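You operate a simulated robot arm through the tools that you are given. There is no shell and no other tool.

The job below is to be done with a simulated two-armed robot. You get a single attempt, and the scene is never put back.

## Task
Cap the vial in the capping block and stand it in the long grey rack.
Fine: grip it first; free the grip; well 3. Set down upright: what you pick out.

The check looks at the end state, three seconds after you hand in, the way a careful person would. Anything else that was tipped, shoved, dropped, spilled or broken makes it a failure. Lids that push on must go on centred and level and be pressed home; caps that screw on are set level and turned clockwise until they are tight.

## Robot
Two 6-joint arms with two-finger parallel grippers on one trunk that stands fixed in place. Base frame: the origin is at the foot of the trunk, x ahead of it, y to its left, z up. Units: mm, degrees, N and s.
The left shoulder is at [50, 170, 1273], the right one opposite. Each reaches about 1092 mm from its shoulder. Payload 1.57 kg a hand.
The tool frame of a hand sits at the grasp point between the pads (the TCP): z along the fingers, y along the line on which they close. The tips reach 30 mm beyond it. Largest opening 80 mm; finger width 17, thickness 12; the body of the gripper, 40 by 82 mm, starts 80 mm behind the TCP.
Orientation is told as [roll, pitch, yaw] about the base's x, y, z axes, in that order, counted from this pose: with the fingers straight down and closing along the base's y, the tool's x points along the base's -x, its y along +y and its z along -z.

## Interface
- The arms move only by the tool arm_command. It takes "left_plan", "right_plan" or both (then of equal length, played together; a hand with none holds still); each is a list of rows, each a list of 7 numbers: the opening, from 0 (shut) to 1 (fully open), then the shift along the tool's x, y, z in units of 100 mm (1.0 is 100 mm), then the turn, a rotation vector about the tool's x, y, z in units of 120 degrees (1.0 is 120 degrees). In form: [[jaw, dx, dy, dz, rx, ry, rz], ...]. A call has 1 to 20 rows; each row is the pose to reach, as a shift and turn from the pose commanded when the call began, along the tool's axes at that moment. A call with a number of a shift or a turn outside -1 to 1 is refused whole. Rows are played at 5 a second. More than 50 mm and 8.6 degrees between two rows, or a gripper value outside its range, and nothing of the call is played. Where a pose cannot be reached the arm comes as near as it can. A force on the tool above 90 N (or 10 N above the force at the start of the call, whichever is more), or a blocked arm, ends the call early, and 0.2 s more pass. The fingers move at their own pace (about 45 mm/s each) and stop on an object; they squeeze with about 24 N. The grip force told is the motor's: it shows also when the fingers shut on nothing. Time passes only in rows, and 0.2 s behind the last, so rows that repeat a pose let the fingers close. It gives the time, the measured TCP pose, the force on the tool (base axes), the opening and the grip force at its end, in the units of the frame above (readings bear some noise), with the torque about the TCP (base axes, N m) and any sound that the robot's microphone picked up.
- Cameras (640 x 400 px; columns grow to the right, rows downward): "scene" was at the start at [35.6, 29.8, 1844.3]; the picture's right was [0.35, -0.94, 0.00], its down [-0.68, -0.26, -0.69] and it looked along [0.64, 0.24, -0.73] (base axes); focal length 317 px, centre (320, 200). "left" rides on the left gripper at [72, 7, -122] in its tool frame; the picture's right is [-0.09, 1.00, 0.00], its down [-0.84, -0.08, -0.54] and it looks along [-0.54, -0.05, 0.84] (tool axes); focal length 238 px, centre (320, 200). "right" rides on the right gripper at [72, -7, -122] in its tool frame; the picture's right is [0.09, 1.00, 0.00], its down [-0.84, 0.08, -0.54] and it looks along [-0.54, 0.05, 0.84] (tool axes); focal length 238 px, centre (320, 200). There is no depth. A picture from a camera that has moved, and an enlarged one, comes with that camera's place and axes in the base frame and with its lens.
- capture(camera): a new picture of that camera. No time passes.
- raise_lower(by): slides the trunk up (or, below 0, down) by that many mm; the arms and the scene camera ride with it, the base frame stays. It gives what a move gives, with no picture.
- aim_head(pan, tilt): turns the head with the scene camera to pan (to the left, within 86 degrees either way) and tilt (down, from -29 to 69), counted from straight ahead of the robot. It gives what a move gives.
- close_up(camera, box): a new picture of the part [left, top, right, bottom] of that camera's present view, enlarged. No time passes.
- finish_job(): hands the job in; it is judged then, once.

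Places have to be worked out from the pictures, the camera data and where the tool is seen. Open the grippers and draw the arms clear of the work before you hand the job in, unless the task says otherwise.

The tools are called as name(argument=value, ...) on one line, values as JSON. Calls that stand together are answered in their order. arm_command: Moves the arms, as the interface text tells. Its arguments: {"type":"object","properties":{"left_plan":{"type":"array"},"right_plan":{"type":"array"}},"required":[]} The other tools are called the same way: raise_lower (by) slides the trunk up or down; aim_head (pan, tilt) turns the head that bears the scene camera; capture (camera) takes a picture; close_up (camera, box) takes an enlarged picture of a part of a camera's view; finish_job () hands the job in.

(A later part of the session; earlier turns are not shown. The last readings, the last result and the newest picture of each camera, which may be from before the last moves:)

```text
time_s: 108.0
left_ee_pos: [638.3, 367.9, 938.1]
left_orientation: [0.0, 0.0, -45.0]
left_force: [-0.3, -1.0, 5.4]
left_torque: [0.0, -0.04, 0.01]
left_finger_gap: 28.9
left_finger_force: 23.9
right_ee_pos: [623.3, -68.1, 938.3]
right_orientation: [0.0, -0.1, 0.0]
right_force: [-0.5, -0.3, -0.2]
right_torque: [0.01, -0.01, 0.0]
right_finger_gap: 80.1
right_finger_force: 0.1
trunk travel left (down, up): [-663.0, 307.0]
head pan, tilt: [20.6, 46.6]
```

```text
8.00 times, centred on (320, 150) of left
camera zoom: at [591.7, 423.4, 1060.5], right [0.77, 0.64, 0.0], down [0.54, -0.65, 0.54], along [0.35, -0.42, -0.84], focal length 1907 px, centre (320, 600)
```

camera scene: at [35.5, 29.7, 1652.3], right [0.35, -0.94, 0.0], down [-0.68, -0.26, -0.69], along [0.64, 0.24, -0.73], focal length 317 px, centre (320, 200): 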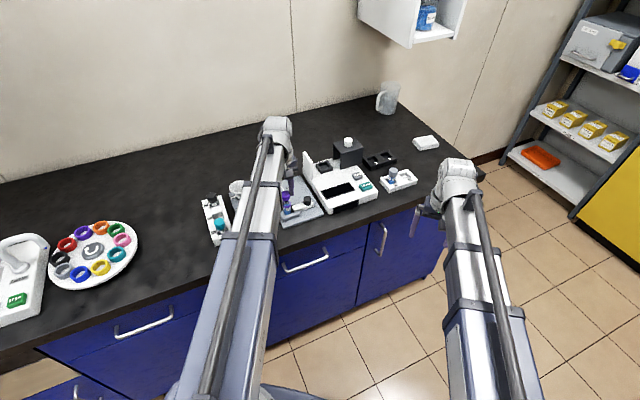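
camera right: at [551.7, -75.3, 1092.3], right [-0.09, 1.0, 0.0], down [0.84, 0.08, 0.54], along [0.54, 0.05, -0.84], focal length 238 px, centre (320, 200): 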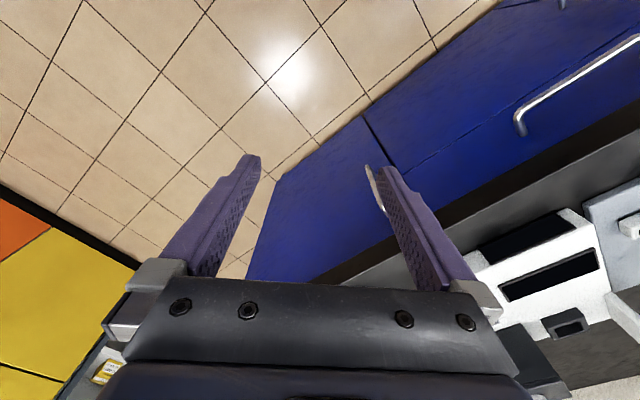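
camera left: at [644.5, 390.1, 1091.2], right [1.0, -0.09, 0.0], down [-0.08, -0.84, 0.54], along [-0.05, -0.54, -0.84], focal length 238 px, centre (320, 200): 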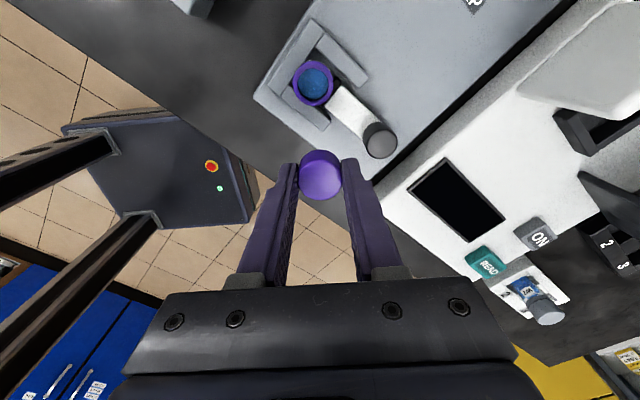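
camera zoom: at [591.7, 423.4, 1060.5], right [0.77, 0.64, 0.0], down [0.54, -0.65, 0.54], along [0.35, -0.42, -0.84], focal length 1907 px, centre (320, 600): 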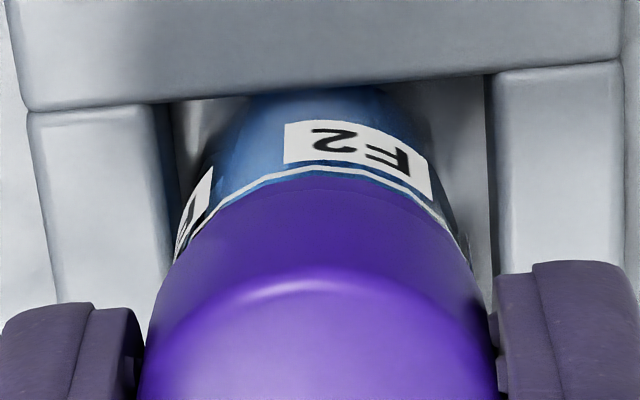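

Contact now comes at hand height 1060.5 instead of 1062.3, with no slip in the grip (highlight unchanged): the cap is really about 1.7 mm lower than its earlier false stop. I press again to confirm this is the true seat.

raise_lower(by=-1)

close_up(camera="left", box=[285, 125, 355, 175])

close_up(camera="scene", box=[276, 190, 306, 210])

```text
time_s: 108.5
left_ee_pos: [638.6, 368.1, 937.4]
left_orientation: [0.1, 0.0, -44.9]
left_force: [0.5, -0.2, 16.0]
left_torque: [0.01, -0.02, 0.0]
left_finger_gap: 28.7
left_finger_force: 24.2
right_ee_pos: [623.1, -69.1, 937.1]
right_orientation: [0.1, -0.1, 0.0]
right_force: [0.6, -0.2, 0.3]
right_torque: [0.01, 0.0, 0.03]
right_finger_gap: 80.1
right_finger_force: 0.0
trunk travel left (down, up): [-662.0, 308.0]
head pan, tilt: [20.6, 46.6]
```

```text
8.00 times, centred on (320, 150) of left
camera zoom: at [591.3, 423.1, 1060.1], right [0.77, 0.64, 0.0], down [0.54, -0.65, 0.54], along [0.35, -0.42, -0.84], focal length 1907 px, centre (320, 600)
```

zoom: 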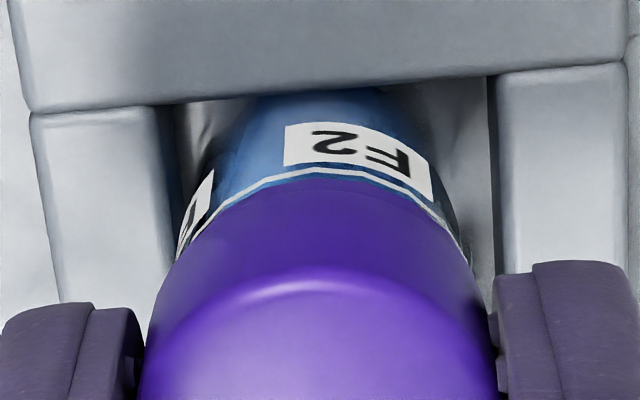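

```text
16.00 times, centred on (291, 200) of scene
camera zoom: at [34.3, 28.9, 1618.7], right [0.35, -0.94, 0.0], down [-0.68, -0.25, -0.69], along [0.64, 0.24, -0.73], focal length 5066 px, centre (784, 200)
```

zoom: 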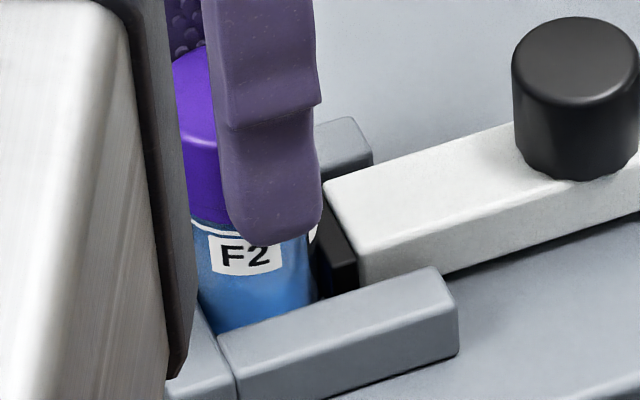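

I can't separate lateral offset from seating with these two views. I bring the right hand's camera round (staying off the bench, yaw 90) for a low side view of the cap and ring, leaving the left hand holding.

arm_command(right_plan=[[1, -0.01, 0.07, 0, 0, 0, -0.0625], [1, -0.02, 0.14, 0, 0, 0, -0.125], [1, -0.03, 0.21, 0, 0, 0, -0.1875], [1, -0.05, 0.28, 0, 0, 0, -0.25], [1, -0.06, 0.35, 0, 0, 0, -0.3125], [1, -0.07, 0.42, 0, 0, 0, -0.375], [1, -0.08, 0.49, 0, 0, 0, -0.4375], [1, -0.1, 0.56, 0, 0, 0, -0.5], [1, -0.11, 0.63, 0, 0, 0, -0.5625], [1, -0.12, 0.7, 0, 0, 0, -0.625], [1, -0.13, 0.77, 0, 0, 0, -0.6875], [1, -0.14, 0.84, 0, 0, 0, -0.75], [1, -0.14, 0.84, 0, 0, 0, -0.75]])

capture(camera="right")

```text
time_s: 111.3
left_ee_pos: [638.4, 367.9, 937.5]
left_orientation: [0.1, 0.0, -44.9]
left_force: [0.2, -0.3, 12.8]
left_torque: [-0.03, 0.03, 0.0]
left_finger_gap: 28.6
left_finger_force: 24.0
right_ee_pos: [637.0, 15.6, 937.8]
right_orientation: [0.0, 0.0, 90.2]
right_force: [0.3, 0.4, -0.1]
right_torque: [-0.04, 0.02, -0.01]
right_finger_gap: 79.8
right_finger_force: 0.1
trunk travel left (down, up): [-662.0, 308.0]
head pan, tilt: [20.6, 46.6]
```

```text
taken
camera right: at [643.6, -57.0, 1059.0], right [-1.0, -0.09, 0.0], down [-0.08, 0.84, 0.54], along [-0.05, 0.54, -0.84], focal length 238 px, centre (320, 200)
```

right: 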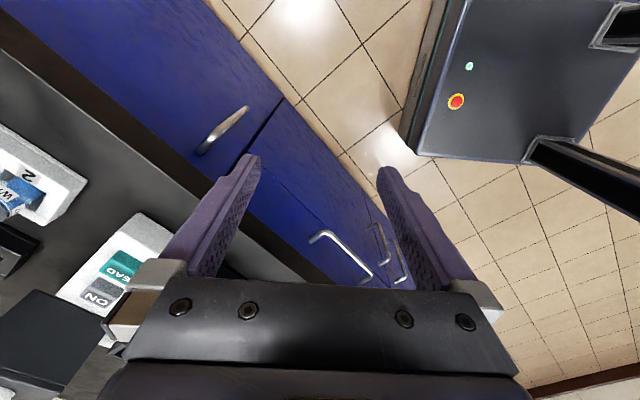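

The right camera can't see far enough past its own gripper for a side view, so I leave it there, clear of the bench. Instead I release the cap here (unload first) and inspect it free-standing.

raise_lower(by=0.8)

arm_command(left_plan=[[0.4, 0, 0, 0, 0, 0, 0], [0.6, 0, 0, 0, 0, 0, 0], [0.7, 0, 0, 0, 0, 0, 0], [0.7, 0, 0, 0, 0, 0, 0]])

close_up(camera="left", box=[285, 125, 355, 205])

raise_lower(by=33)

arm_command(left_plan=[[0.7, 0.2, 0, 0, 0, 0, 0], [0.7, 0.4, 0, 0, 0, 0, 0], [0.7, 0.6, 0, 0, 0, 0, 0], [0.7, 0.8, 0, 0, 0, 0, 0], [0.7, 0.8, 0, 0, 0, 0, 0]])

close_up(camera="scene", box=[270, 195, 300, 215])

```text
time_s: 111.9
left_ee_pos: [639.3, 367.4, 938.8]
left_orientation: [0.0, 0.0, -45.0]
left_force: [-0.8, 0.4, 3.9]
left_torque: [-0.05, 0.0, 0.0]
left_finger_gap: 29.1
left_finger_force: 23.9
right_ee_pos: [636.7, 14.7, 937.5]
right_orientation: [0.0, 0.0, 90.0]
right_force: [-0.4, -0.8, 0.2]
right_torque: [0.01, 0.02, 0.03]
right_finger_gap: 79.8
right_finger_force: 0.0
trunk travel left (down, up): [-663.0, 307.0]
head pan, tilt: [20.6, 46.6]
```

```text
time_s: 112.9
left_ee_pos: [638.3, 366.8, 937.8]
left_orientation: [0.0, 0.0, -44.9]
left_force: [0.7, 0.5, 0.6]
left_torque: [-0.01, 0.01, 0.01]
left_finger_gap: 55.8
left_finger_force: 0.0
right_ee_pos: [637.3, 16.5, 937.3]
right_orientation: [0.1, 0.0, 90.1]
right_force: [-0.6, -0.2, 0.0]
right_torque: [0.02, 0.01, -0.04]
right_finger_gap: 79.9
right_finger_force: 0.1
trunk travel left (down, up): [-663.0, 307.0]
head pan, tilt: [20.6, 46.6]
heard: snap
```

```text
5.00 times, centred on (320, 165) of left
camera zoom: at [592.1, 423.6, 1059.9], right [0.77, 0.64, 0.0], down [0.54, -0.65, 0.54], along [0.35, -0.42, -0.84], focal length 1192 px, centre (320, 375)
```

zoom: 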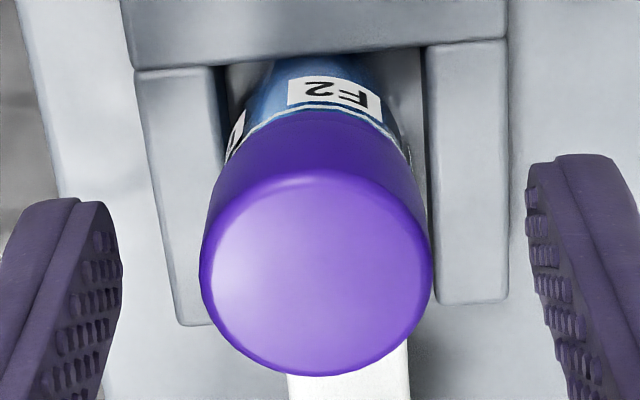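

```text
time_s: 113.6
left_ee_pos: [638.6, 366.7, 969.5]
left_orientation: [0.0, 0.0, -44.9]
left_force: [0.1, -0.2, 0.0]
left_torque: [0.0, 0.02, 0.01]
left_finger_gap: 56.1
left_finger_force: 0.0
right_ee_pos: [636.9, 15.3, 970.5]
right_orientation: [0.0, 0.0, 90.1]
right_force: [0.3, 0.4, -0.7]
right_torque: [-0.01, 0.02, 0.01]
right_finger_gap: 80.3
right_finger_force: 0.1
trunk travel left (down, up): [-696.0, 274.0]
head pan, tilt: [20.6, 46.6]
```

```text
time_s: 114.8
left_ee_pos: [581.0, 425.4, 970.4]
left_orientation: [0.1, 0.0, -45.0]
left_force: [0.0, 0.0, -0.3]
left_torque: [0.02, 0.03, 0.02]
left_finger_gap: 56.0
left_finger_force: 0.1
right_ee_pos: [638.0, 14.8, 970.5]
right_orientation: [0.0, -0.1, 90.0]
right_force: [0.2, -0.7, -1.3]
right_torque: [0.02, -0.03, 0.02]
right_finger_gap: 79.8
right_finger_force: 0.0
trunk travel left (down, up): [-696.0, 274.0]
head pan, tilt: [20.6, 46.6]
```

```text
16.00 times, centred on (285, 205) of scene
camera zoom: at [35.7, 29.7, 1652.3], right [0.35, -0.94, 0.0], down [-0.68, -0.26, -0.69], along [0.64, 0.24, -0.73], focal length 5066 px, centre (880, 120)
```

zoom: 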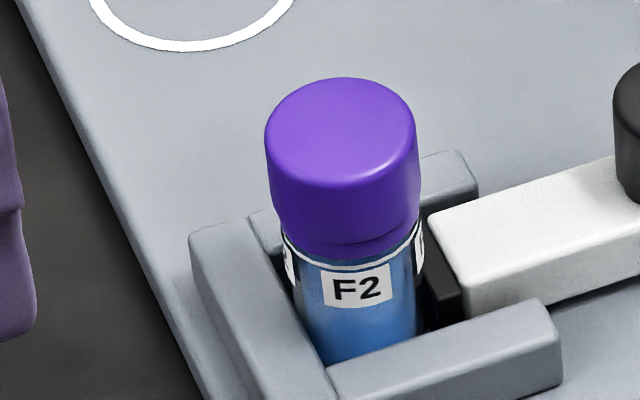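

Free-standing, the cap is now clearly lower: its top sits about 1.5 mm below the earlier false stop and the band is thin. I compare again with the factory-seated W7 and with W2 at full zoom.

close_up(camera="scene", box=[378, 170, 408, 190])

close_up(camera="scene", box=[200, 185, 230, 205])

close_up(camera="left", box=[260, 120, 380, 200])

```text
16.00 times, centred on (393, 180) of scene
camera zoom: at [35.7, 29.7, 1652.3], right [0.35, -0.94, 0.0], down [-0.68, -0.26, -0.69], along [0.64, 0.24, -0.73], focal length 5066 px, centre (-848, 520)
```

zoom: 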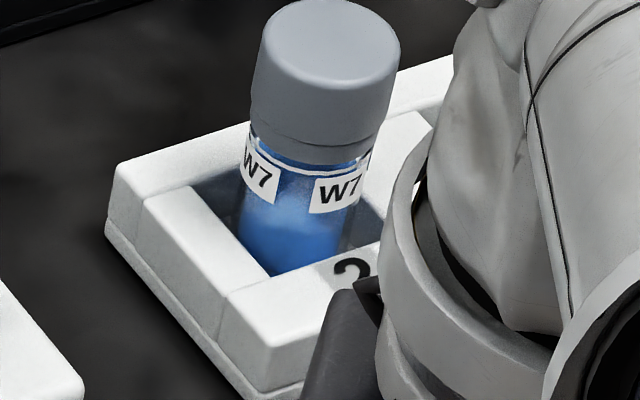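

```text
16.00 times, centred on (215, 195) of scene
camera zoom: at [35.7, 29.7, 1652.3], right [0.35, -0.94, 0.0], down [-0.68, -0.26, -0.69], along [0.64, 0.24, -0.73], focal length 5066 px, centre (2000, 280)
```

zoom: 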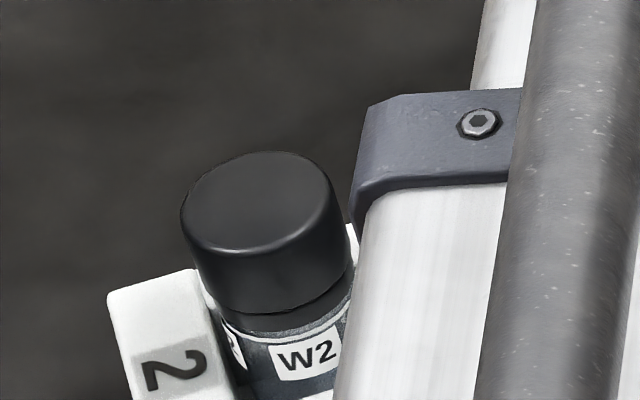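

```text
5.00 times, centred on (320, 160) of left
camera zoom: at [534.7, 480.4, 1092.9], right [0.77, 0.64, 0.0], down [0.54, -0.65, 0.54], along [0.35, -0.42, -0.84], focal length 1192 px, centre (320, 400)
```

zoom: 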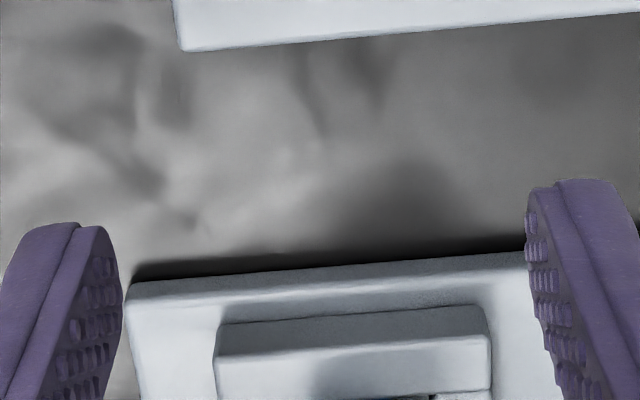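

By my measure the cap now stands about 1 mm lower than at t=62 and the last release snapped it on. To test turning in that snapped state I must grip without disturbing it, so I return over the vial at yaw +75 and centre the hand carefully.

arm_command(left_plan=[[0.7, -0.05, 0, 0, 0, 0, -0.0625], [0.7, -0.1, 0, 0, 0, 0, -0.125], [0.7, -0.15, 0, 0, 0, 0, -0.1875], [0.7, -0.2, 0, 0, 0, 0, -0.25], [0.7, -0.25, 0, 0, 0, 0, -0.3125], [0.7, -0.3, 0, 0, 0, 0, -0.375], [0.7, -0.35, 0, 0, 0, 0, -0.4375], [0.7, -0.4, 0, 0, 0, 0, -0.5], [0.7, -0.45, 0, 0, 0, 0, -0.5625], [0.7, -0.5, 0, 0, 0, 0, -0.625], [0.7, -0.55, 0, 0, 0, 0, -0.6875], [0.7, -0.6, 0, 0, 0, 0, -0.75], [0.7, -0.65, 0, 0, 0, 0, -0.8125], [0.6, -0.7, 0, 0, 0, 0, -0.875], [0.6, -0.75, 0, 0, 0, 0, -0.9375], [0.6, -0.8, 0, 0, 0, 0, -1.0], [0.6, -0.8, 0, 0, 0, 0, -1.0], [0.6, -0.8, 0, 0, 0, 0, -1.0]])

close_up(camera="left", box=[280, 110, 360, 190])

```text
time_s: 118.6
left_ee_pos: [637.8, 368.9, 970.3]
left_orientation: [-0.1, 0.0, 75.1]
left_force: [0.2, 0.3, -0.5]
left_torque: [-0.03, 0.0, 0.01]
left_finger_gap: 47.9
left_finger_force: 0.0
right_ee_pos: [637.5, 15.0, 970.2]
right_orientation: [0.1, 0.0, 90.1]
right_force: [-0.5, 0.4, -1.0]
right_torque: [-0.04, 0.01, 0.0]
right_finger_gap: 80.1
right_finger_force: 0.1
trunk travel left (down, up): [-696.0, 274.0]
head pan, tilt: [20.6, 46.6]
```

```text
5.00 times, centred on (320, 150) of left
camera zoom: at [612.8, 300.3, 1092.9], right [-0.94, 0.34, 0.0], down [0.29, 0.79, 0.54], along [0.19, 0.51, -0.84], focal length 1192 px, centre (320, 450)
```

zoom: 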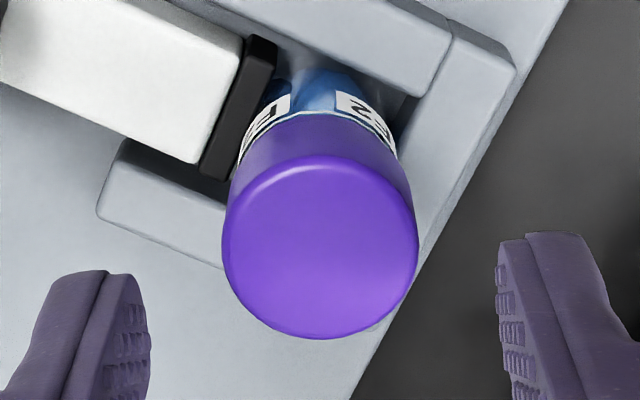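

Cap centre and grasp axis agree within ~0.2 mm. I lower 31 mm and re-check before closing.

raise_lower(by=-31)

close_up(camera="left", box=[285, 130, 355, 210])

```text
time_s: 119.4
left_ee_pos: [637.0, 368.3, 940.0]
left_orientation: [0.0, 0.0, 75.2]
left_force: [1.1, 0.0, -0.5]
left_torque: [0.02, -0.01, 0.02]
left_finger_gap: 48.1
left_finger_force: 0.1
right_ee_pos: [636.9, 16.1, 940.2]
right_orientation: [0.0, -0.1, 90.0]
right_force: [-0.5, -0.5, -0.3]
right_torque: [-0.02, 0.03, 0.01]
right_finger_gap: 79.8
right_finger_force: 0.1
trunk travel left (down, up): [-665.0, 305.0]
head pan, tilt: [20.6, 46.6]
```

```text
5.00 times, centred on (320, 170) of left
camera zoom: at [612.6, 300.3, 1062.0], right [-0.94, 0.35, 0.0], down [0.29, 0.79, 0.54], along [0.19, 0.51, -0.84], focal length 1192 px, centre (320, 350)
```

zoom: 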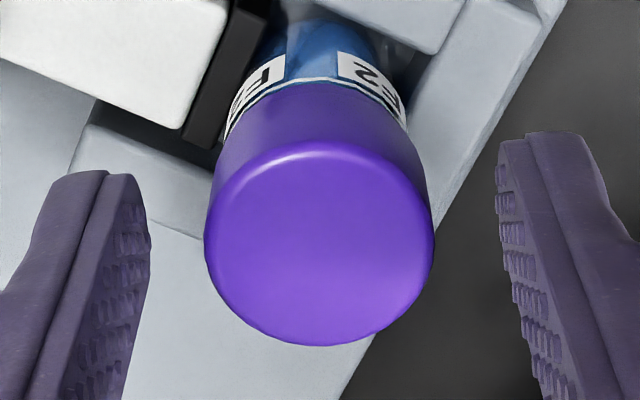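

Still centred (cap at -0.13 mm). I close gently on the cap and listen.

arm_command(left_plan=[[0.5, 0, 0, 0, 0, 0, 0], [0.42, 0, 0, 0, 0, 0, 0], [0.38, 0, 0, 0, 0, 0, 0], [0.34, 0, 0, 0, 0, 0, 0], [0.3, 0, 0, 0, 0, 0, 0], [0.2, 0, 0, 0, 0, 0, 0], [0.2, 0, 0, 0, 0, 0, 0]])

close_up(camera="left", box=[285, 125, 355, 205])

```text
time_s: 121.0
left_ee_pos: [638.4, 368.0, 939.8]
left_orientation: [0.0, 0.0, 75.1]
left_force: [0.9, 0.0, 0.1]
left_torque: [0.0, -0.04, 0.04]
left_finger_gap: 28.3
left_finger_force: 24.3
right_ee_pos: [638.5, 15.7, 939.4]
right_orientation: [0.0, 0.0, 90.0]
right_force: [-0.1, 0.4, 0.3]
right_torque: [0.04, -0.02, -0.03]
right_finger_gap: 80.1
right_finger_force: 0.1
trunk travel left (down, up): [-665.0, 305.0]
head pan, tilt: [20.6, 46.6]
```

```text
5.00 times, centred on (320, 165) of left
camera zoom: at [612.7, 300.4, 1061.9], right [-0.94, 0.35, 0.0], down [0.29, 0.79, 0.54], along [0.19, 0.51, -0.84], focal length 1192 px, centre (320, 375)
```

zoom: 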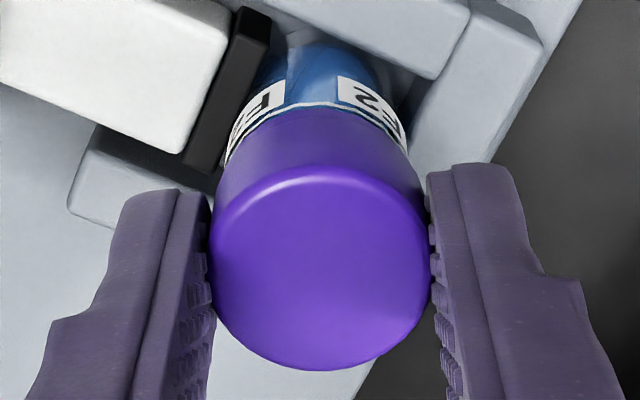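

No snap this time: it is gripped in the seated state. Now I turn clockwise 45° and read the torque.

arm_command(left_plan=[[0.2, 0, 0, 0, 0, 0, 0.0625], [0.2, 0, 0, 0, 0, 0, 0.125], [0.2, 0, 0, 0, 0, 0, 0.1875], [0.2, 0, 0, 0, 0, 0, 0.25], [0.2, 0, 0, 0, 0, 0, 0.3125], [0.2, 0, 0, 0, 0, 0, 0.375]])

close_up(camera="left", box=[285, 125, 355, 175])

close_up(camera="scene", box=[276, 190, 306, 210])

```text
time_s: 122.4
left_ee_pos: [639.4, 368.5, 939.7]
left_orientation: [0.0, 0.1, 30.0]
left_force: [-0.5, -0.4, -0.3]
left_torque: [0.03, 0.02, 0.01]
left_finger_gap: 28.6
left_finger_force: 24.6
right_ee_pos: [638.5, 15.5, 939.3]
right_orientation: [0.0, 0.0, 90.0]
right_force: [0.3, 0.5, 0.3]
right_torque: [-0.02, 0.0, 0.01]
right_finger_gap: 80.1
right_finger_force: 0.0
trunk travel left (down, up): [-665.0, 305.0]
head pan, tilt: [20.6, 46.6]
heard: snap
```

```text
8.00 times, centred on (320, 150) of left
camera zoom: at [572.4, 337.6, 1061.9], right [-0.42, 0.91, 0.0], down [0.76, 0.35, 0.54], along [0.49, 0.23, -0.84], focal length 1907 px, centre (320, 600)
```

zoom: 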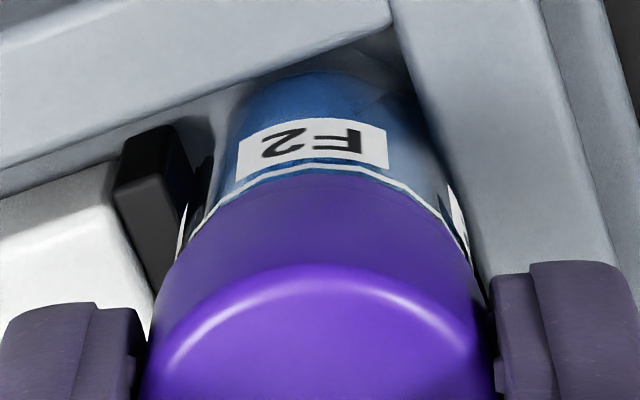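

```text
16.00 times, centred on (291, 200) of scene
camera zoom: at [35.5, 29.7, 1621.3], right [0.35, -0.94, 0.0], down [-0.68, -0.26, -0.69], along [0.64, 0.24, -0.73], focal length 5066 px, centre (784, 200)
```

zoom: 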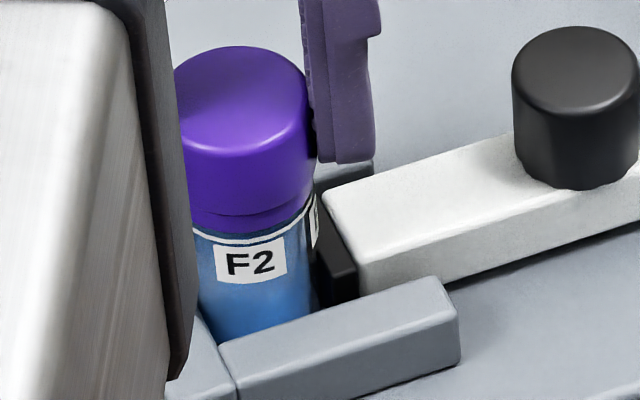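

A snap during the turn, with no torque left. I keep turning clockwise 45° more to see what follows.

arm_command(left_plan=[[0.2, 0, 0, 0, 0, 0, 0.0625], [0.2, 0, 0, 0, 0, 0, 0.125], [0.2, 0, 0, 0, 0, 0, 0.1875], [0.2, 0, 0, 0, 0, 0, 0.25], [0.2, 0, 0, 0, 0, 0, 0.3125], [0.2, 0, 0, 0, 0, 0, 0.375]])

close_up(camera="left", box=[285, 125, 355, 175])

raise_lower(by=-1.5)

close_up(camera="left", box=[285, 125, 355, 175])

```text
time_s: 123.8
left_ee_pos: [637.2, 368.8, 938.7]
left_orientation: [0.0, 0.0, -15.0]
left_force: [-0.5, 0.8, 0.4]
left_torque: [-0.02, -0.02, 0.0]
left_finger_gap: 28.4
left_finger_force: 23.6
right_ee_pos: [637.8, 14.8, 939.4]
right_orientation: [0.1, 0.0, 89.9]
right_force: [0.3, -0.2, 0.0]
right_torque: [-0.02, -0.02, 0.04]
right_finger_gap: 80.0
right_finger_force: 0.0
trunk travel left (down, up): [-665.0, 305.0]
head pan, tilt: [20.6, 46.6]
```

```text
8.00 times, centred on (320, 150) of left
camera zoom: at [569.7, 393.2, 1062.0], right [0.35, 0.94, 0.0], down [0.79, -0.29, 0.54], along [0.51, -0.19, -0.84], focal length 1907 px, centre (320, 600)
```

zoom: 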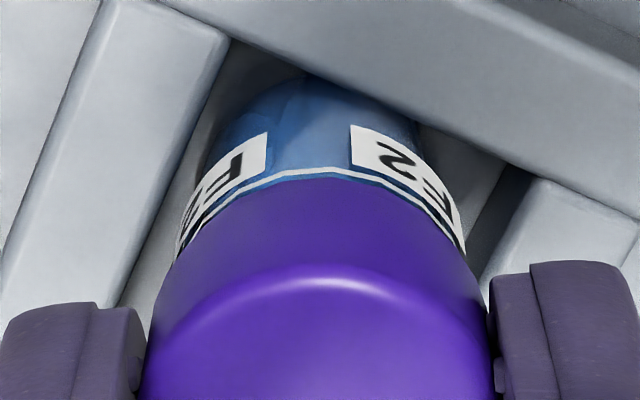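

```text
time_s: 124.3
left_ee_pos: [638.4, 367.3, 939.1]
left_orientation: [0.1, 0.0, -15.0]
left_force: [0.5, 1.4, 13.6]
left_torque: [0.02, -0.02, 0.0]
left_finger_gap: 28.2
left_finger_force: 24.3
right_ee_pos: [637.5, 14.7, 939.2]
right_orientation: [0.0, 0.0, 90.1]
right_force: [-0.5, -0.2, -0.1]
right_torque: [-0.01, 0.01, -0.02]
right_finger_gap: 80.0
right_finger_force: 0.0
trunk travel left (down, up): [-663.0, 307.0]
head pan, tilt: [20.6, 46.6]
```

```text
8.00 times, centred on (320, 150) of left
camera zoom: at [569.2, 392.8, 1061.2], right [0.35, 0.94, 0.0], down [0.79, -0.29, 0.54], along [0.51, -0.19, -0.84], focal length 1907 px, centre (320, 600)
```

zoom: 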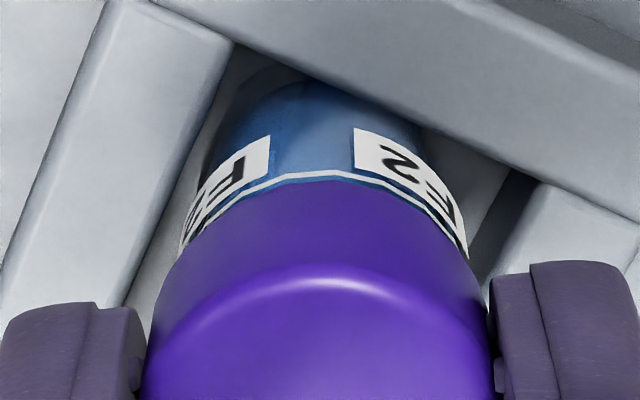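

I check the scene view at this moment, since the left view shows no ring at all below the cap.

close_up(camera="scene", box=[276, 190, 306, 210])

close_up(camera="left", box=[300, 130, 345, 165])

```text
16.00 times, centred on (291, 200) of scene
camera zoom: at [34.5, 29.2, 1620.1], right [0.35, -0.94, 0.0], down [-0.68, -0.25, -0.69], along [0.64, 0.24, -0.73], focal length 5066 px, centre (784, 200)
```

zoom: 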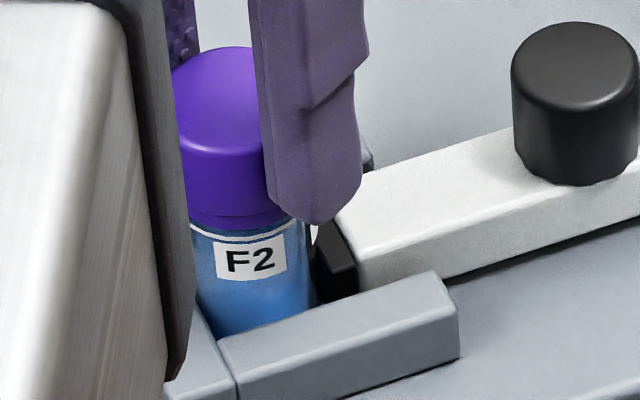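

```text
11.43 times, centred on (322, 148) of left
camera zoom: at [569.2, 392.8, 1061.2], right [0.35, 0.94, 0.0], down [0.79, -0.29, 0.54], along [0.51, -0.19, -0.84], focal length 2724 px, centre (291, 800)
```

zoom: 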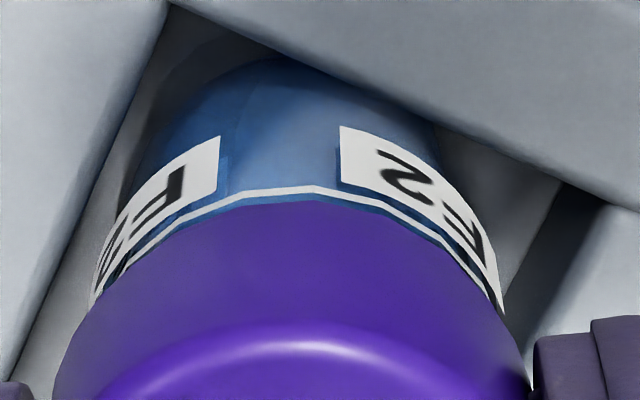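

To settle push-on versus screw, I will re-seat it (release, snap), re-grip centred without a snap, and then turn only a few degrees at a time, reading torque. First unload and release.

raise_lower(by=0.9)

arm_command(left_plan=[[0.4, 0, 0, 0, 0, 0, 0], [0.6, 0, 0, 0, 0, 0, 0], [0.6, 0, 0, 0, 0, 0, 0], [0.6, 0, 0, 0, 0, 0, 0]])

close_up(camera="left", box=[285, 125, 355, 205])

close_up(camera="scene", box=[276, 190, 306, 210])

```text
time_s: 124.8
left_ee_pos: [638.0, 369.2, 938.4]
left_orientation: [0.0, -0.1, -14.9]
left_force: [-1.1, 0.4, 4.8]
left_torque: [-0.03, -0.01, 0.04]
left_finger_gap: 28.2
left_finger_force: 24.7
right_ee_pos: [638.0, 15.9, 938.7]
right_orientation: [0.0, 0.0, 89.9]
right_force: [0.5, 0.1, 0.8]
right_torque: [-0.03, 0.0, 0.0]
right_finger_gap: 79.9
right_finger_force: 0.1
trunk travel left (down, up): [-664.0, 306.0]
head pan, tilt: [20.6, 46.6]
```

```text
time_s: 125.8
left_ee_pos: [639.2, 369.6, 939.3]
left_orientation: [0.0, 0.0, -15.0]
left_force: [0.0, -0.1, -0.2]
left_torque: [0.03, -0.03, 0.04]
left_finger_gap: 48.0
left_finger_force: 0.0
right_ee_pos: [638.6, 14.6, 939.3]
right_orientation: [0.0, 0.0, 90.1]
right_force: [0.8, -0.4, 0.3]
right_torque: [-0.03, -0.04, 0.03]
right_finger_gap: 80.1
right_finger_force: 0.0
trunk travel left (down, up): [-664.0, 306.0]
head pan, tilt: [20.6, 46.6]
heard: snap
```

```text
5.00 times, centred on (320, 165) of left
camera zoom: at [569.7, 393.1, 1061.3], right [0.35, 0.94, 0.0], down [0.79, -0.29, 0.54], along [0.51, -0.19, -0.84], focal length 1192 px, centre (320, 375)
```

zoom: 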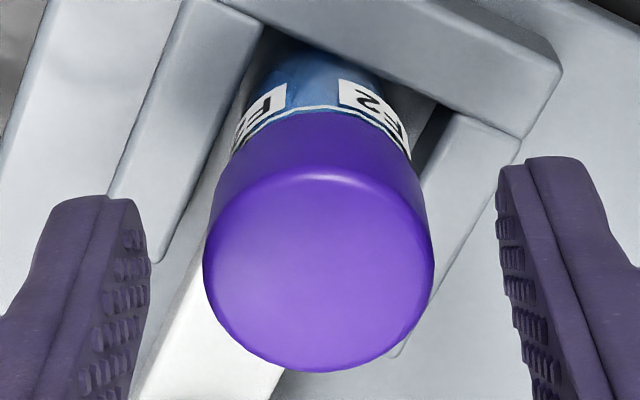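

```text
16.00 times, centred on (291, 200) of scene
camera zoom: at [35.6, 29.8, 1620.7], right [0.35, -0.94, 0.0], down [-0.68, -0.26, -0.69], along [0.64, 0.24, -0.73], focal length 5066 px, centre (784, 200)
```

zoom: 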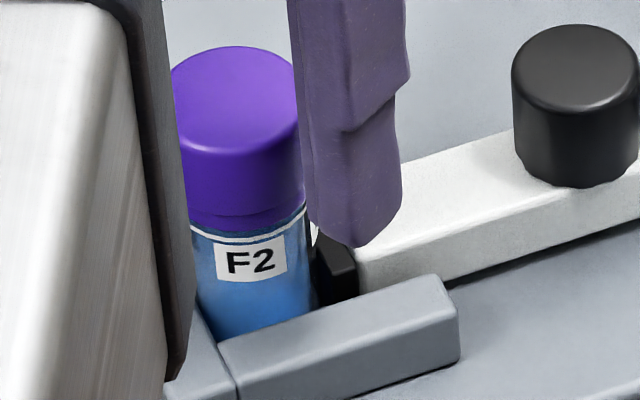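

On again, and the hand is still centred on it. I re-grip right here, then turn in 5° steps reading torque.

arm_command(left_plan=[[0.5, 0, 0, 0, 0, 0, 0], [0.42, 0, 0, 0, 0, 0, 0], [0.38, 0, 0, 0, 0, 0, 0], [0.34, 0, 0, 0, 0, 0, 0], [0.3, 0, 0, 0, 0, 0, 0], [0.2, 0, 0, 0, 0, 0, 0], [0.2, 0, 0, 0, 0, 0, 0]])

arm_command(left_plan=[[0.2, 0, 0, 0, 0, 0, 0.02], [0.2, 0, 0, 0, 0, 0, 0.04]])

arm_command(left_plan=[[0.2, 0, 0, 0, 0, 0, 0.02], [0.2, 0, 0, 0, 0, 0, 0.04]])

arm_command(left_plan=[[0.2, 0, 0, 0, 0, 0, 0.02], [0.2, 0, 0, 0, 0, 0, 0.04]])

```text
time_s: 127.4
left_ee_pos: [637.6, 368.7, 939.5]
left_orientation: [0.0, 0.1, -14.9]
left_force: [-0.3, -0.9, 0.0]
left_torque: [-0.04, 0.0, 0.0]
left_finger_gap: 28.2
left_finger_force: 24.0
right_ee_pos: [638.5, 16.5, 938.8]
right_orientation: [-0.1, 0.0, 90.1]
right_force: [-0.5, 0.2, 1.0]
right_torque: [-0.01, 0.01, -0.03]
right_finger_gap: 79.9
right_finger_force: 0.0
trunk travel left (down, up): [-664.0, 306.0]
head pan, tilt: [20.6, 46.6]
```

```text
time_s: 128.0
left_ee_pos: [637.3, 367.9, 939.7]
left_orientation: [0.0, 0.0, -19.8]
left_force: [-0.6, -0.3, -0.2]
left_torque: [-0.01, 0.03, 0.01]
left_finger_gap: 28.3
left_finger_force: 24.2
right_ee_pos: [637.3, 15.1, 939.3]
right_orientation: [0.0, 0.0, 89.9]
right_force: [-0.2, 0.2, -0.3]
right_torque: [-0.01, 0.0, 0.0]
right_finger_gap: 80.2
right_finger_force: 0.0
trunk travel left (down, up): [-664.0, 306.0]
head pan, tilt: [20.6, 46.6]
heard: snap
```

```text
time_s: 128.6
left_ee_pos: [636.8, 368.4, 939.2]
left_orientation: [0.0, 0.0, -24.5]
left_force: [0.3, -0.3, 0.9]
left_torque: [0.01, 0.0, 0.01]
left_finger_gap: 28.2
left_finger_force: 24.0
right_ee_pos: [637.3, 16.0, 938.7]
right_orientation: [0.1, -0.1, 89.9]
right_force: [-0.6, -0.5, 0.5]
right_torque: [0.0, -0.01, -0.03]
right_finger_gap: 79.9
right_finger_force: 0.0
trunk travel left (down, up): [-664.0, 306.0]
head pan, tilt: [20.6, 46.6]
```

```text
time_s: 129.2
left_ee_pos: [639.1, 368.6, 938.6]
left_orientation: [0.1, 0.0, -29.3]
left_force: [0.1, -0.4, 0.4]
left_torque: [0.0, -0.01, 0.02]
left_finger_gap: 28.2
left_finger_force: 24.0
right_ee_pos: [637.6, 16.4, 939.0]
right_orientation: [0.1, 0.0, 90.1]
right_force: [0.6, -0.1, 0.3]
right_torque: [-0.01, 0.02, 0.01]
right_finger_gap: 79.9
right_finger_force: 0.1
trunk travel left (down, up): [-664.0, 306.0]
head pan, tilt: [20.6, 46.6]
```

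It snapped off within the first 5° of twist, with no torque: the seat behaves like a light snap latch, not a thread — and it explains the 97 N "hard stop" (it had latched 1.4 mm high). So the cap must be pressed fully down while unlatched, then let go. I check centring now, in the unlatched state.

close_up(camera="left", box=[285, 125, 355, 175])

close_up(camera="scene", box=[276, 190, 306, 210])

```text
8.00 times, centred on (320, 150) of left
camera zoom: at [578.2, 409.3, 1061.4], right [0.57, 0.82, 0.0], down [0.69, -0.48, 0.54], along [0.45, -0.31, -0.84], focal length 1907 px, centre (320, 600)
```

zoom: 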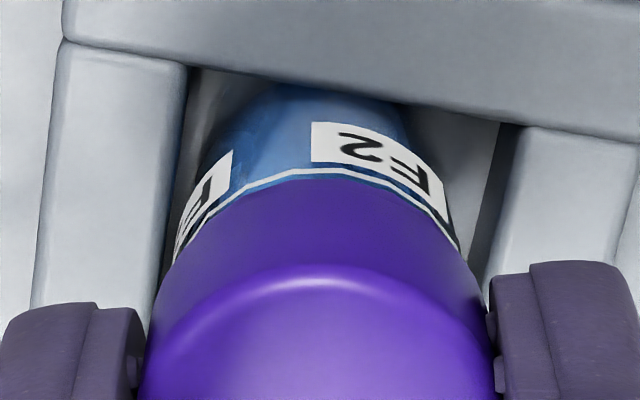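

```text
16.00 times, centred on (291, 200) of scene
camera zoom: at [35.5, 29.7, 1620.7], right [0.35, -0.94, 0.0], down [-0.68, -0.26, -0.69], along [0.64, 0.24, -0.73], focal length 5066 px, centre (784, 200)
```

zoom: 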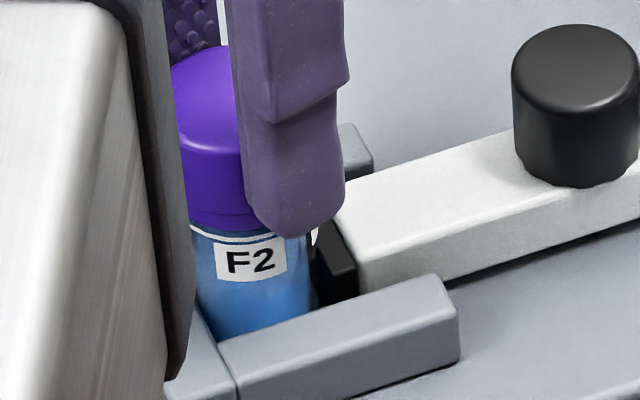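

From this side no ring shows while the scene view shows some, so the cap sits about 1.3 mm toward the camera side (tool +x). I shift it back 1.3 mm and compare the band in both views.

arm_command(left_plan=[[0.2, -0.007, 0, 0, 0, 0, 0], [0.2, -0.013, 0, 0, 0, 0, 0], [0.2, -0.013, 0, 0, 0, 0, 0], [0.2, -0.013, 0, 0, 0, 0, 0]])

close_up(camera="left", box=[285, 125, 355, 175])

close_up(camera="scene", box=[276, 190, 306, 210])

```text
time_s: 130.2
left_ee_pos: [640.0, 366.8, 940.1]
left_orientation: [0.0, 0.0, -29.4]
left_force: [0.5, 0.2, 1.0]
left_torque: [-0.03, 0.02, 0.0]
left_finger_gap: 28.3
left_finger_force: 24.1
right_ee_pos: [637.7, 14.4, 940.0]
right_orientation: [0.0, -0.1, 90.0]
right_force: [0.6, -0.1, -0.4]
right_torque: [0.02, 0.0, -0.01]
right_finger_gap: 80.2
right_finger_force: 0.1
trunk travel left (down, up): [-664.0, 306.0]
head pan, tilt: [20.6, 46.6]
```

```text
8.00 times, centred on (320, 150) of left
camera zoom: at [579.3, 408.6, 1061.4], right [0.57, 0.82, 0.0], down [0.69, -0.48, 0.54], along [0.45, -0.31, -0.84], focal length 1907 px, centre (320, 600)
```

zoom: 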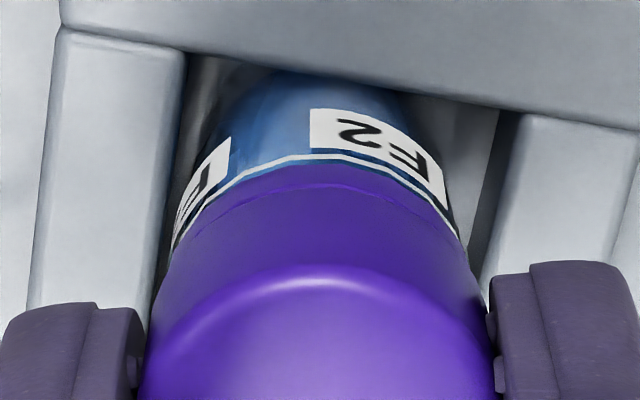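

```text
16.00 times, centred on (291, 200) of scene
camera zoom: at [35.5, 29.7, 1620.7], right [0.35, -0.94, 0.0], down [-0.68, -0.26, -0.69], along [0.64, 0.24, -0.73], focal length 5066 px, centre (784, 200)
```

zoom: 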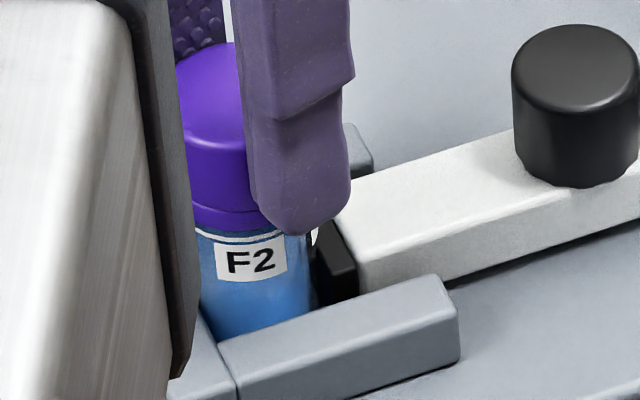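

Now the ring band shows evenly (about 20 px), so the cap is centred within half a millimetre. In this unlatched state I press firmly, in steps.

raise_lower(by=-1.2)

raise_lower(by=-0.8)

close_up(camera="left", box=[285, 125, 355, 175])

close_up(camera="scene", box=[276, 190, 306, 210])

```text
time_s: 130.7
left_ee_pos: [638.2, 367.9, 938.2]
left_orientation: [0.1, 0.0, -29.3]
left_force: [0.8, 0.4, 9.9]
left_torque: [0.04, 0.03, -0.03]
left_finger_gap: 28.2
left_finger_force: 23.5
right_ee_pos: [638.4, 15.2, 938.1]
right_orientation: [0.0, 0.0, 90.1]
right_force: [0.4, 0.4, 0.4]
right_torque: [0.01, 0.01, 0.04]
right_finger_gap: 80.2
right_finger_force: 0.0
trunk travel left (down, up): [-663.0, 307.0]
head pan, tilt: [20.6, 46.6]
```

```text
time_s: 131.2
left_ee_pos: [639.5, 366.8, 938.0]
left_orientation: [0.0, 0.0, -29.3]
left_force: [0.9, 0.7, 19.8]
left_torque: [0.03, 0.01, 0.0]
left_finger_gap: 28.5
left_finger_force: 24.2
right_ee_pos: [637.0, 15.1, 937.1]
right_orientation: [0.0, 0.0, 90.0]
right_force: [-0.4, 0.1, 0.9]
right_torque: [0.0, -0.02, 0.01]
right_finger_gap: 79.8
right_finger_force: 0.1
trunk travel left (down, up): [-662.0, 308.0]
head pan, tilt: [20.6, 46.6]
```

```text
8.00 times, centred on (320, 150) of left
camera zoom: at [578.4, 408.1, 1060.4], right [0.57, 0.82, 0.0], down [0.69, -0.48, 0.54], along [0.45, -0.31, -0.84], focal length 1907 px, centre (320, 600)
```

zoom: 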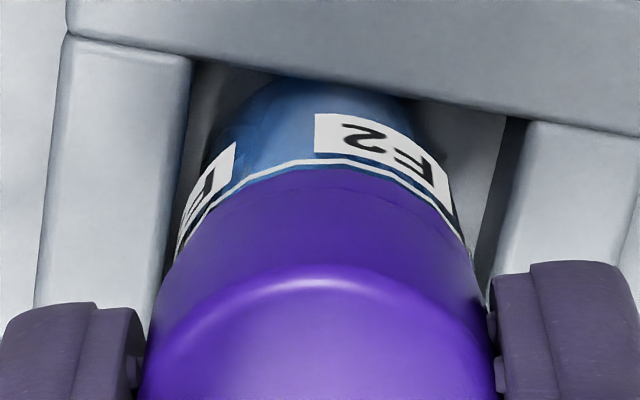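

```text
16.00 times, centred on (291, 200) of scene
camera zoom: at [34.0, 28.8, 1619.0], right [0.35, -0.94, 0.0], down [-0.68, -0.25, -0.69], along [0.64, 0.24, -0.73], focal length 5066 px, centre (784, 200)
```

zoom: 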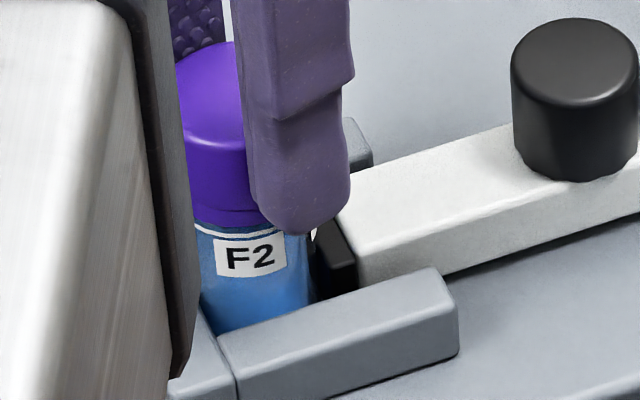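

Force is straight down (torques ≈ 0). I press to about 28 N, then ease back to a few newtons without lifting, and release.

raise_lower(by=-0.7)

raise_lower(by=1.2)

arm_command(left_plan=[[0.4, 0, 0, 0, 0, 0, 0], [0.6, 0, 0, 0, 0, 0, 0], [0.6, 0, 0, 0, 0, 0, 0], [0.6, 0, 0, 0, 0, 0, 0]])

close_up(camera="left", box=[285, 125, 355, 205])

close_up(camera="scene", box=[276, 190, 306, 210])

```text
time_s: 131.8
left_ee_pos: [638.6, 367.3, 938.6]
left_orientation: [0.1, 0.0, -29.3]
left_force: [1.7, 1.4, 27.8]
left_torque: [0.08, -0.02, 0.02]
left_finger_gap: 28.2
left_finger_force: 23.7
right_ee_pos: [635.9, 14.7, 937.2]
right_orientation: [-0.2, -0.1, 89.9]
right_force: [0.1, -0.1, 0.1]
right_torque: [0.0, 0.01, 0.04]
right_finger_gap: 79.9
right_finger_force: 0.1
trunk travel left (down, up): [-662.0, 308.0]
head pan, tilt: [20.6, 46.6]
```

```text
time_s: 132.3
left_ee_pos: [639.4, 367.5, 938.1]
left_orientation: [0.0, 0.0, -29.3]
left_force: [0.8, -0.1, 13.5]
left_torque: [0.01, 0.03, 0.0]
left_finger_gap: 28.5
left_finger_force: 23.9
right_ee_pos: [636.7, 13.2, 937.3]
right_orientation: [0.0, 0.0, 90.1]
right_force: [0.0, -0.1, -0.1]
right_torque: [0.01, 0.01, -0.04]
right_finger_gap: 80.3
right_finger_force: 0.1
trunk travel left (down, up): [-663.0, 307.0]
head pan, tilt: [20.6, 46.6]
```

```text
time_s: 133.3
left_ee_pos: [639.0, 366.9, 937.5]
left_orientation: [-0.1, -0.1, -29.3]
left_force: [0.3, -0.1, -0.3]
left_torque: [-0.01, -0.02, 0.01]
left_finger_gap: 48.0
left_finger_force: 0.1
right_ee_pos: [637.8, 15.5, 938.6]
right_orientation: [-0.1, -0.1, 90.0]
right_force: [0.6, -0.2, -0.5]
right_torque: [-0.01, 0.0, 0.0]
right_finger_gap: 80.0
right_finger_force: 0.0
trunk travel left (down, up): [-663.0, 307.0]
head pan, tilt: [20.6, 46.6]
heard: snap
```

```text
5.00 times, centred on (320, 165) of left
camera zoom: at [579.4, 408.7, 1059.8], right [0.57, 0.82, 0.0], down [0.69, -0.48, 0.54], along [0.45, -0.31, -0.84], focal length 1192 px, centre (320, 375)
```

zoom: 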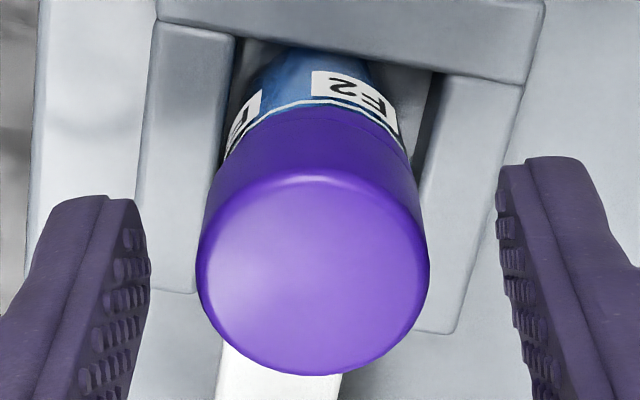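

```text
16.00 times, centred on (291, 200) of scene
camera zoom: at [35.6, 29.8, 1619.2], right [0.35, -0.94, 0.0], down [-0.68, -0.26, -0.69], along [0.64, 0.24, -0.73], focal length 5066 px, centre (784, 200)
```

zoom: 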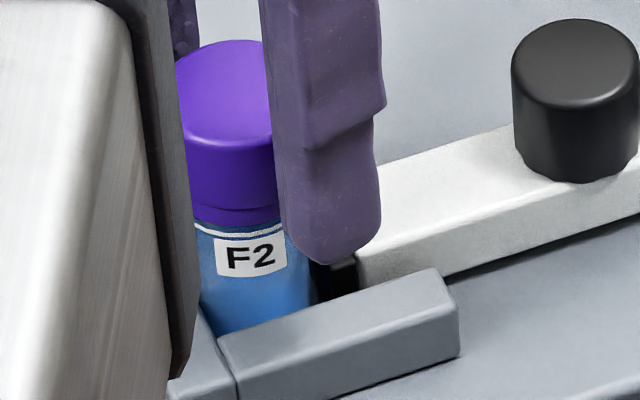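

Released from under load with a snap. I raise clear and move aside for the clean scene view of the seated cap.

raise_lower(by=34)

arm_command(left_plan=[[0.6, 0.2, 0.15, 0, 0, 0, 0], [0.6, 0.4, 0.3, 0, 0, 0, 0], [0.6, 0.6, 0.45, 0, 0, 0, 0], [0.6, 0.6, 0.6, 0, 0, 0, 0], [0.6, 0.6, 0.6, 0, 0, 0, 0]])

close_up(camera="scene", box=[270, 195, 300, 215])

capture(camera="scene")

```text
time_s: 134.0
left_ee_pos: [639.5, 367.7, 970.5]
left_orientation: [0.0, 0.1, -29.4]
left_force: [-0.4, 0.0, -0.6]
left_torque: [0.01, 0.0, 0.03]
left_finger_gap: 48.1
left_finger_force: 0.1
right_ee_pos: [637.1, 15.1, 972.4]
right_orientation: [-0.1, -0.1, 90.1]
right_force: [-0.1, 1.0, 0.4]
right_torque: [0.0, -0.01, -0.01]
right_finger_gap: 79.9
right_finger_force: 0.0
trunk travel left (down, up): [-697.0, 273.0]
head pan, tilt: [20.6, 46.6]
```

```text
time_s: 135.2
left_ee_pos: [616.0, 450.3, 971.6]
left_orientation: [0.0, 0.0, -29.2]
left_force: [-0.4, 0.4, -0.2]
left_torque: [-0.03, 0.02, 0.0]
left_finger_gap: 48.0
left_finger_force: 0.0
right_ee_pos: [637.1, 15.1, 972.6]
right_orientation: [0.0, 0.0, 90.0]
right_force: [0.0, 0.8, 0.2]
right_torque: [-0.03, 0.0, -0.01]
right_finger_gap: 80.1
right_finger_force: 0.0
trunk travel left (down, up): [-697.0, 273.0]
head pan, tilt: [20.6, 46.6]
```

```text
16.00 times, centred on (285, 205) of scene
camera zoom: at [35.4, 29.7, 1653.2], right [0.35, -0.94, 0.0], down [-0.68, -0.26, -0.69], along [0.64, 0.24, -0.73], focal length 5066 px, centre (880, 120)
```

zoom: 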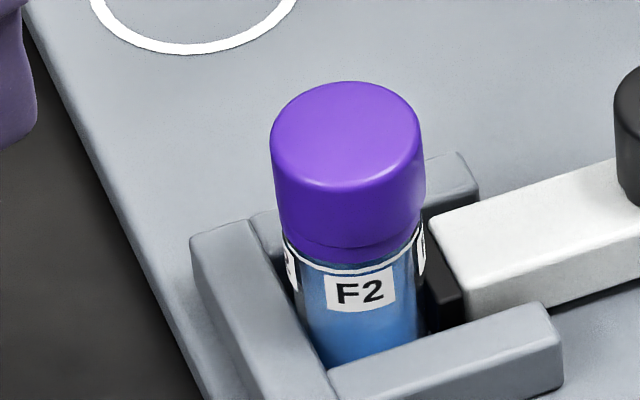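

```text
taken
camera scene: at [35.4, 29.7, 1653.2], right [0.35, -0.94, 0.0], down [-0.68, -0.26, -0.69], along [0.64, 0.24, -0.73], focal length 317 px, centre (320, 200)
```

scene: 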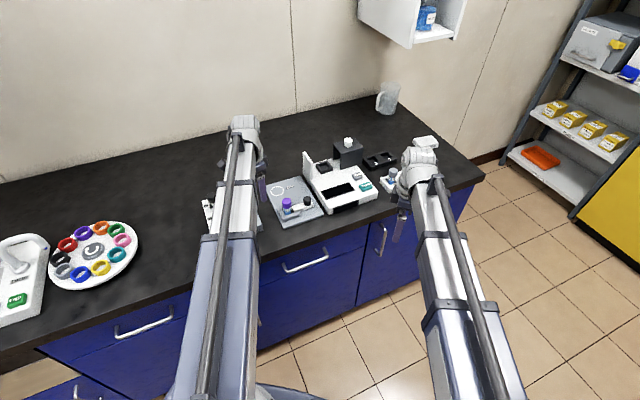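

The cap is centred, level and flush. Next, free the grip: I take the open hand over to the clamp knob (about (691, 317)) at yaw -45, passing 15 mm above the cap.

arm_command(left_plan=[[0.7, -0.16, -0.1, 0, 0, 0, 0.03], [0.7, -0.32, -0.2, 0, 0, 0, 0.06], [0.7, -0.48, -0.3, 0, 0, 0, 0.1], [0.7, -0.65, -0.4, 0, 0, 0, 0.1317], [0.7, -0.65, -0.4, 0, 0, 0, 0.1317]])

capture(camera="left")

```text
time_s: 136.4
left_ee_pos: [653.8, 382.8, 971.2]
left_orientation: [0.0, 0.0, -45.2]
left_force: [0.3, 0.5, 0.0]
left_torque: [0.0, -0.04, 0.01]
left_finger_gap: 56.3
left_finger_force: 0.1
right_ee_pos: [638.7, 14.9, 971.5]
right_orientation: [0.1, 0.0, 90.0]
right_force: [0.5, 0.0, -0.5]
right_torque: [0.01, 0.0, 0.02]
right_finger_gap: 80.1
right_finger_force: 0.0
trunk travel left (down, up): [-697.0, 273.0]
head pan, tilt: [20.6, 46.6]
```

```text
taken
camera left: at [607.2, 438.2, 1093.9], right [0.77, 0.64, 0.0], down [0.53, -0.65, 0.54], along [0.34, -0.42, -0.84], focal length 238 px, centre (320, 200)
```

left: 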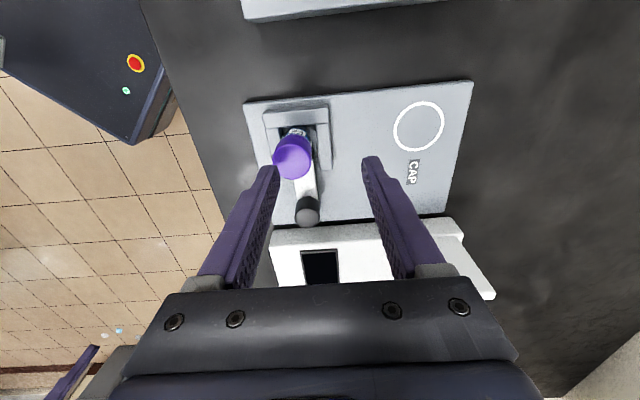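

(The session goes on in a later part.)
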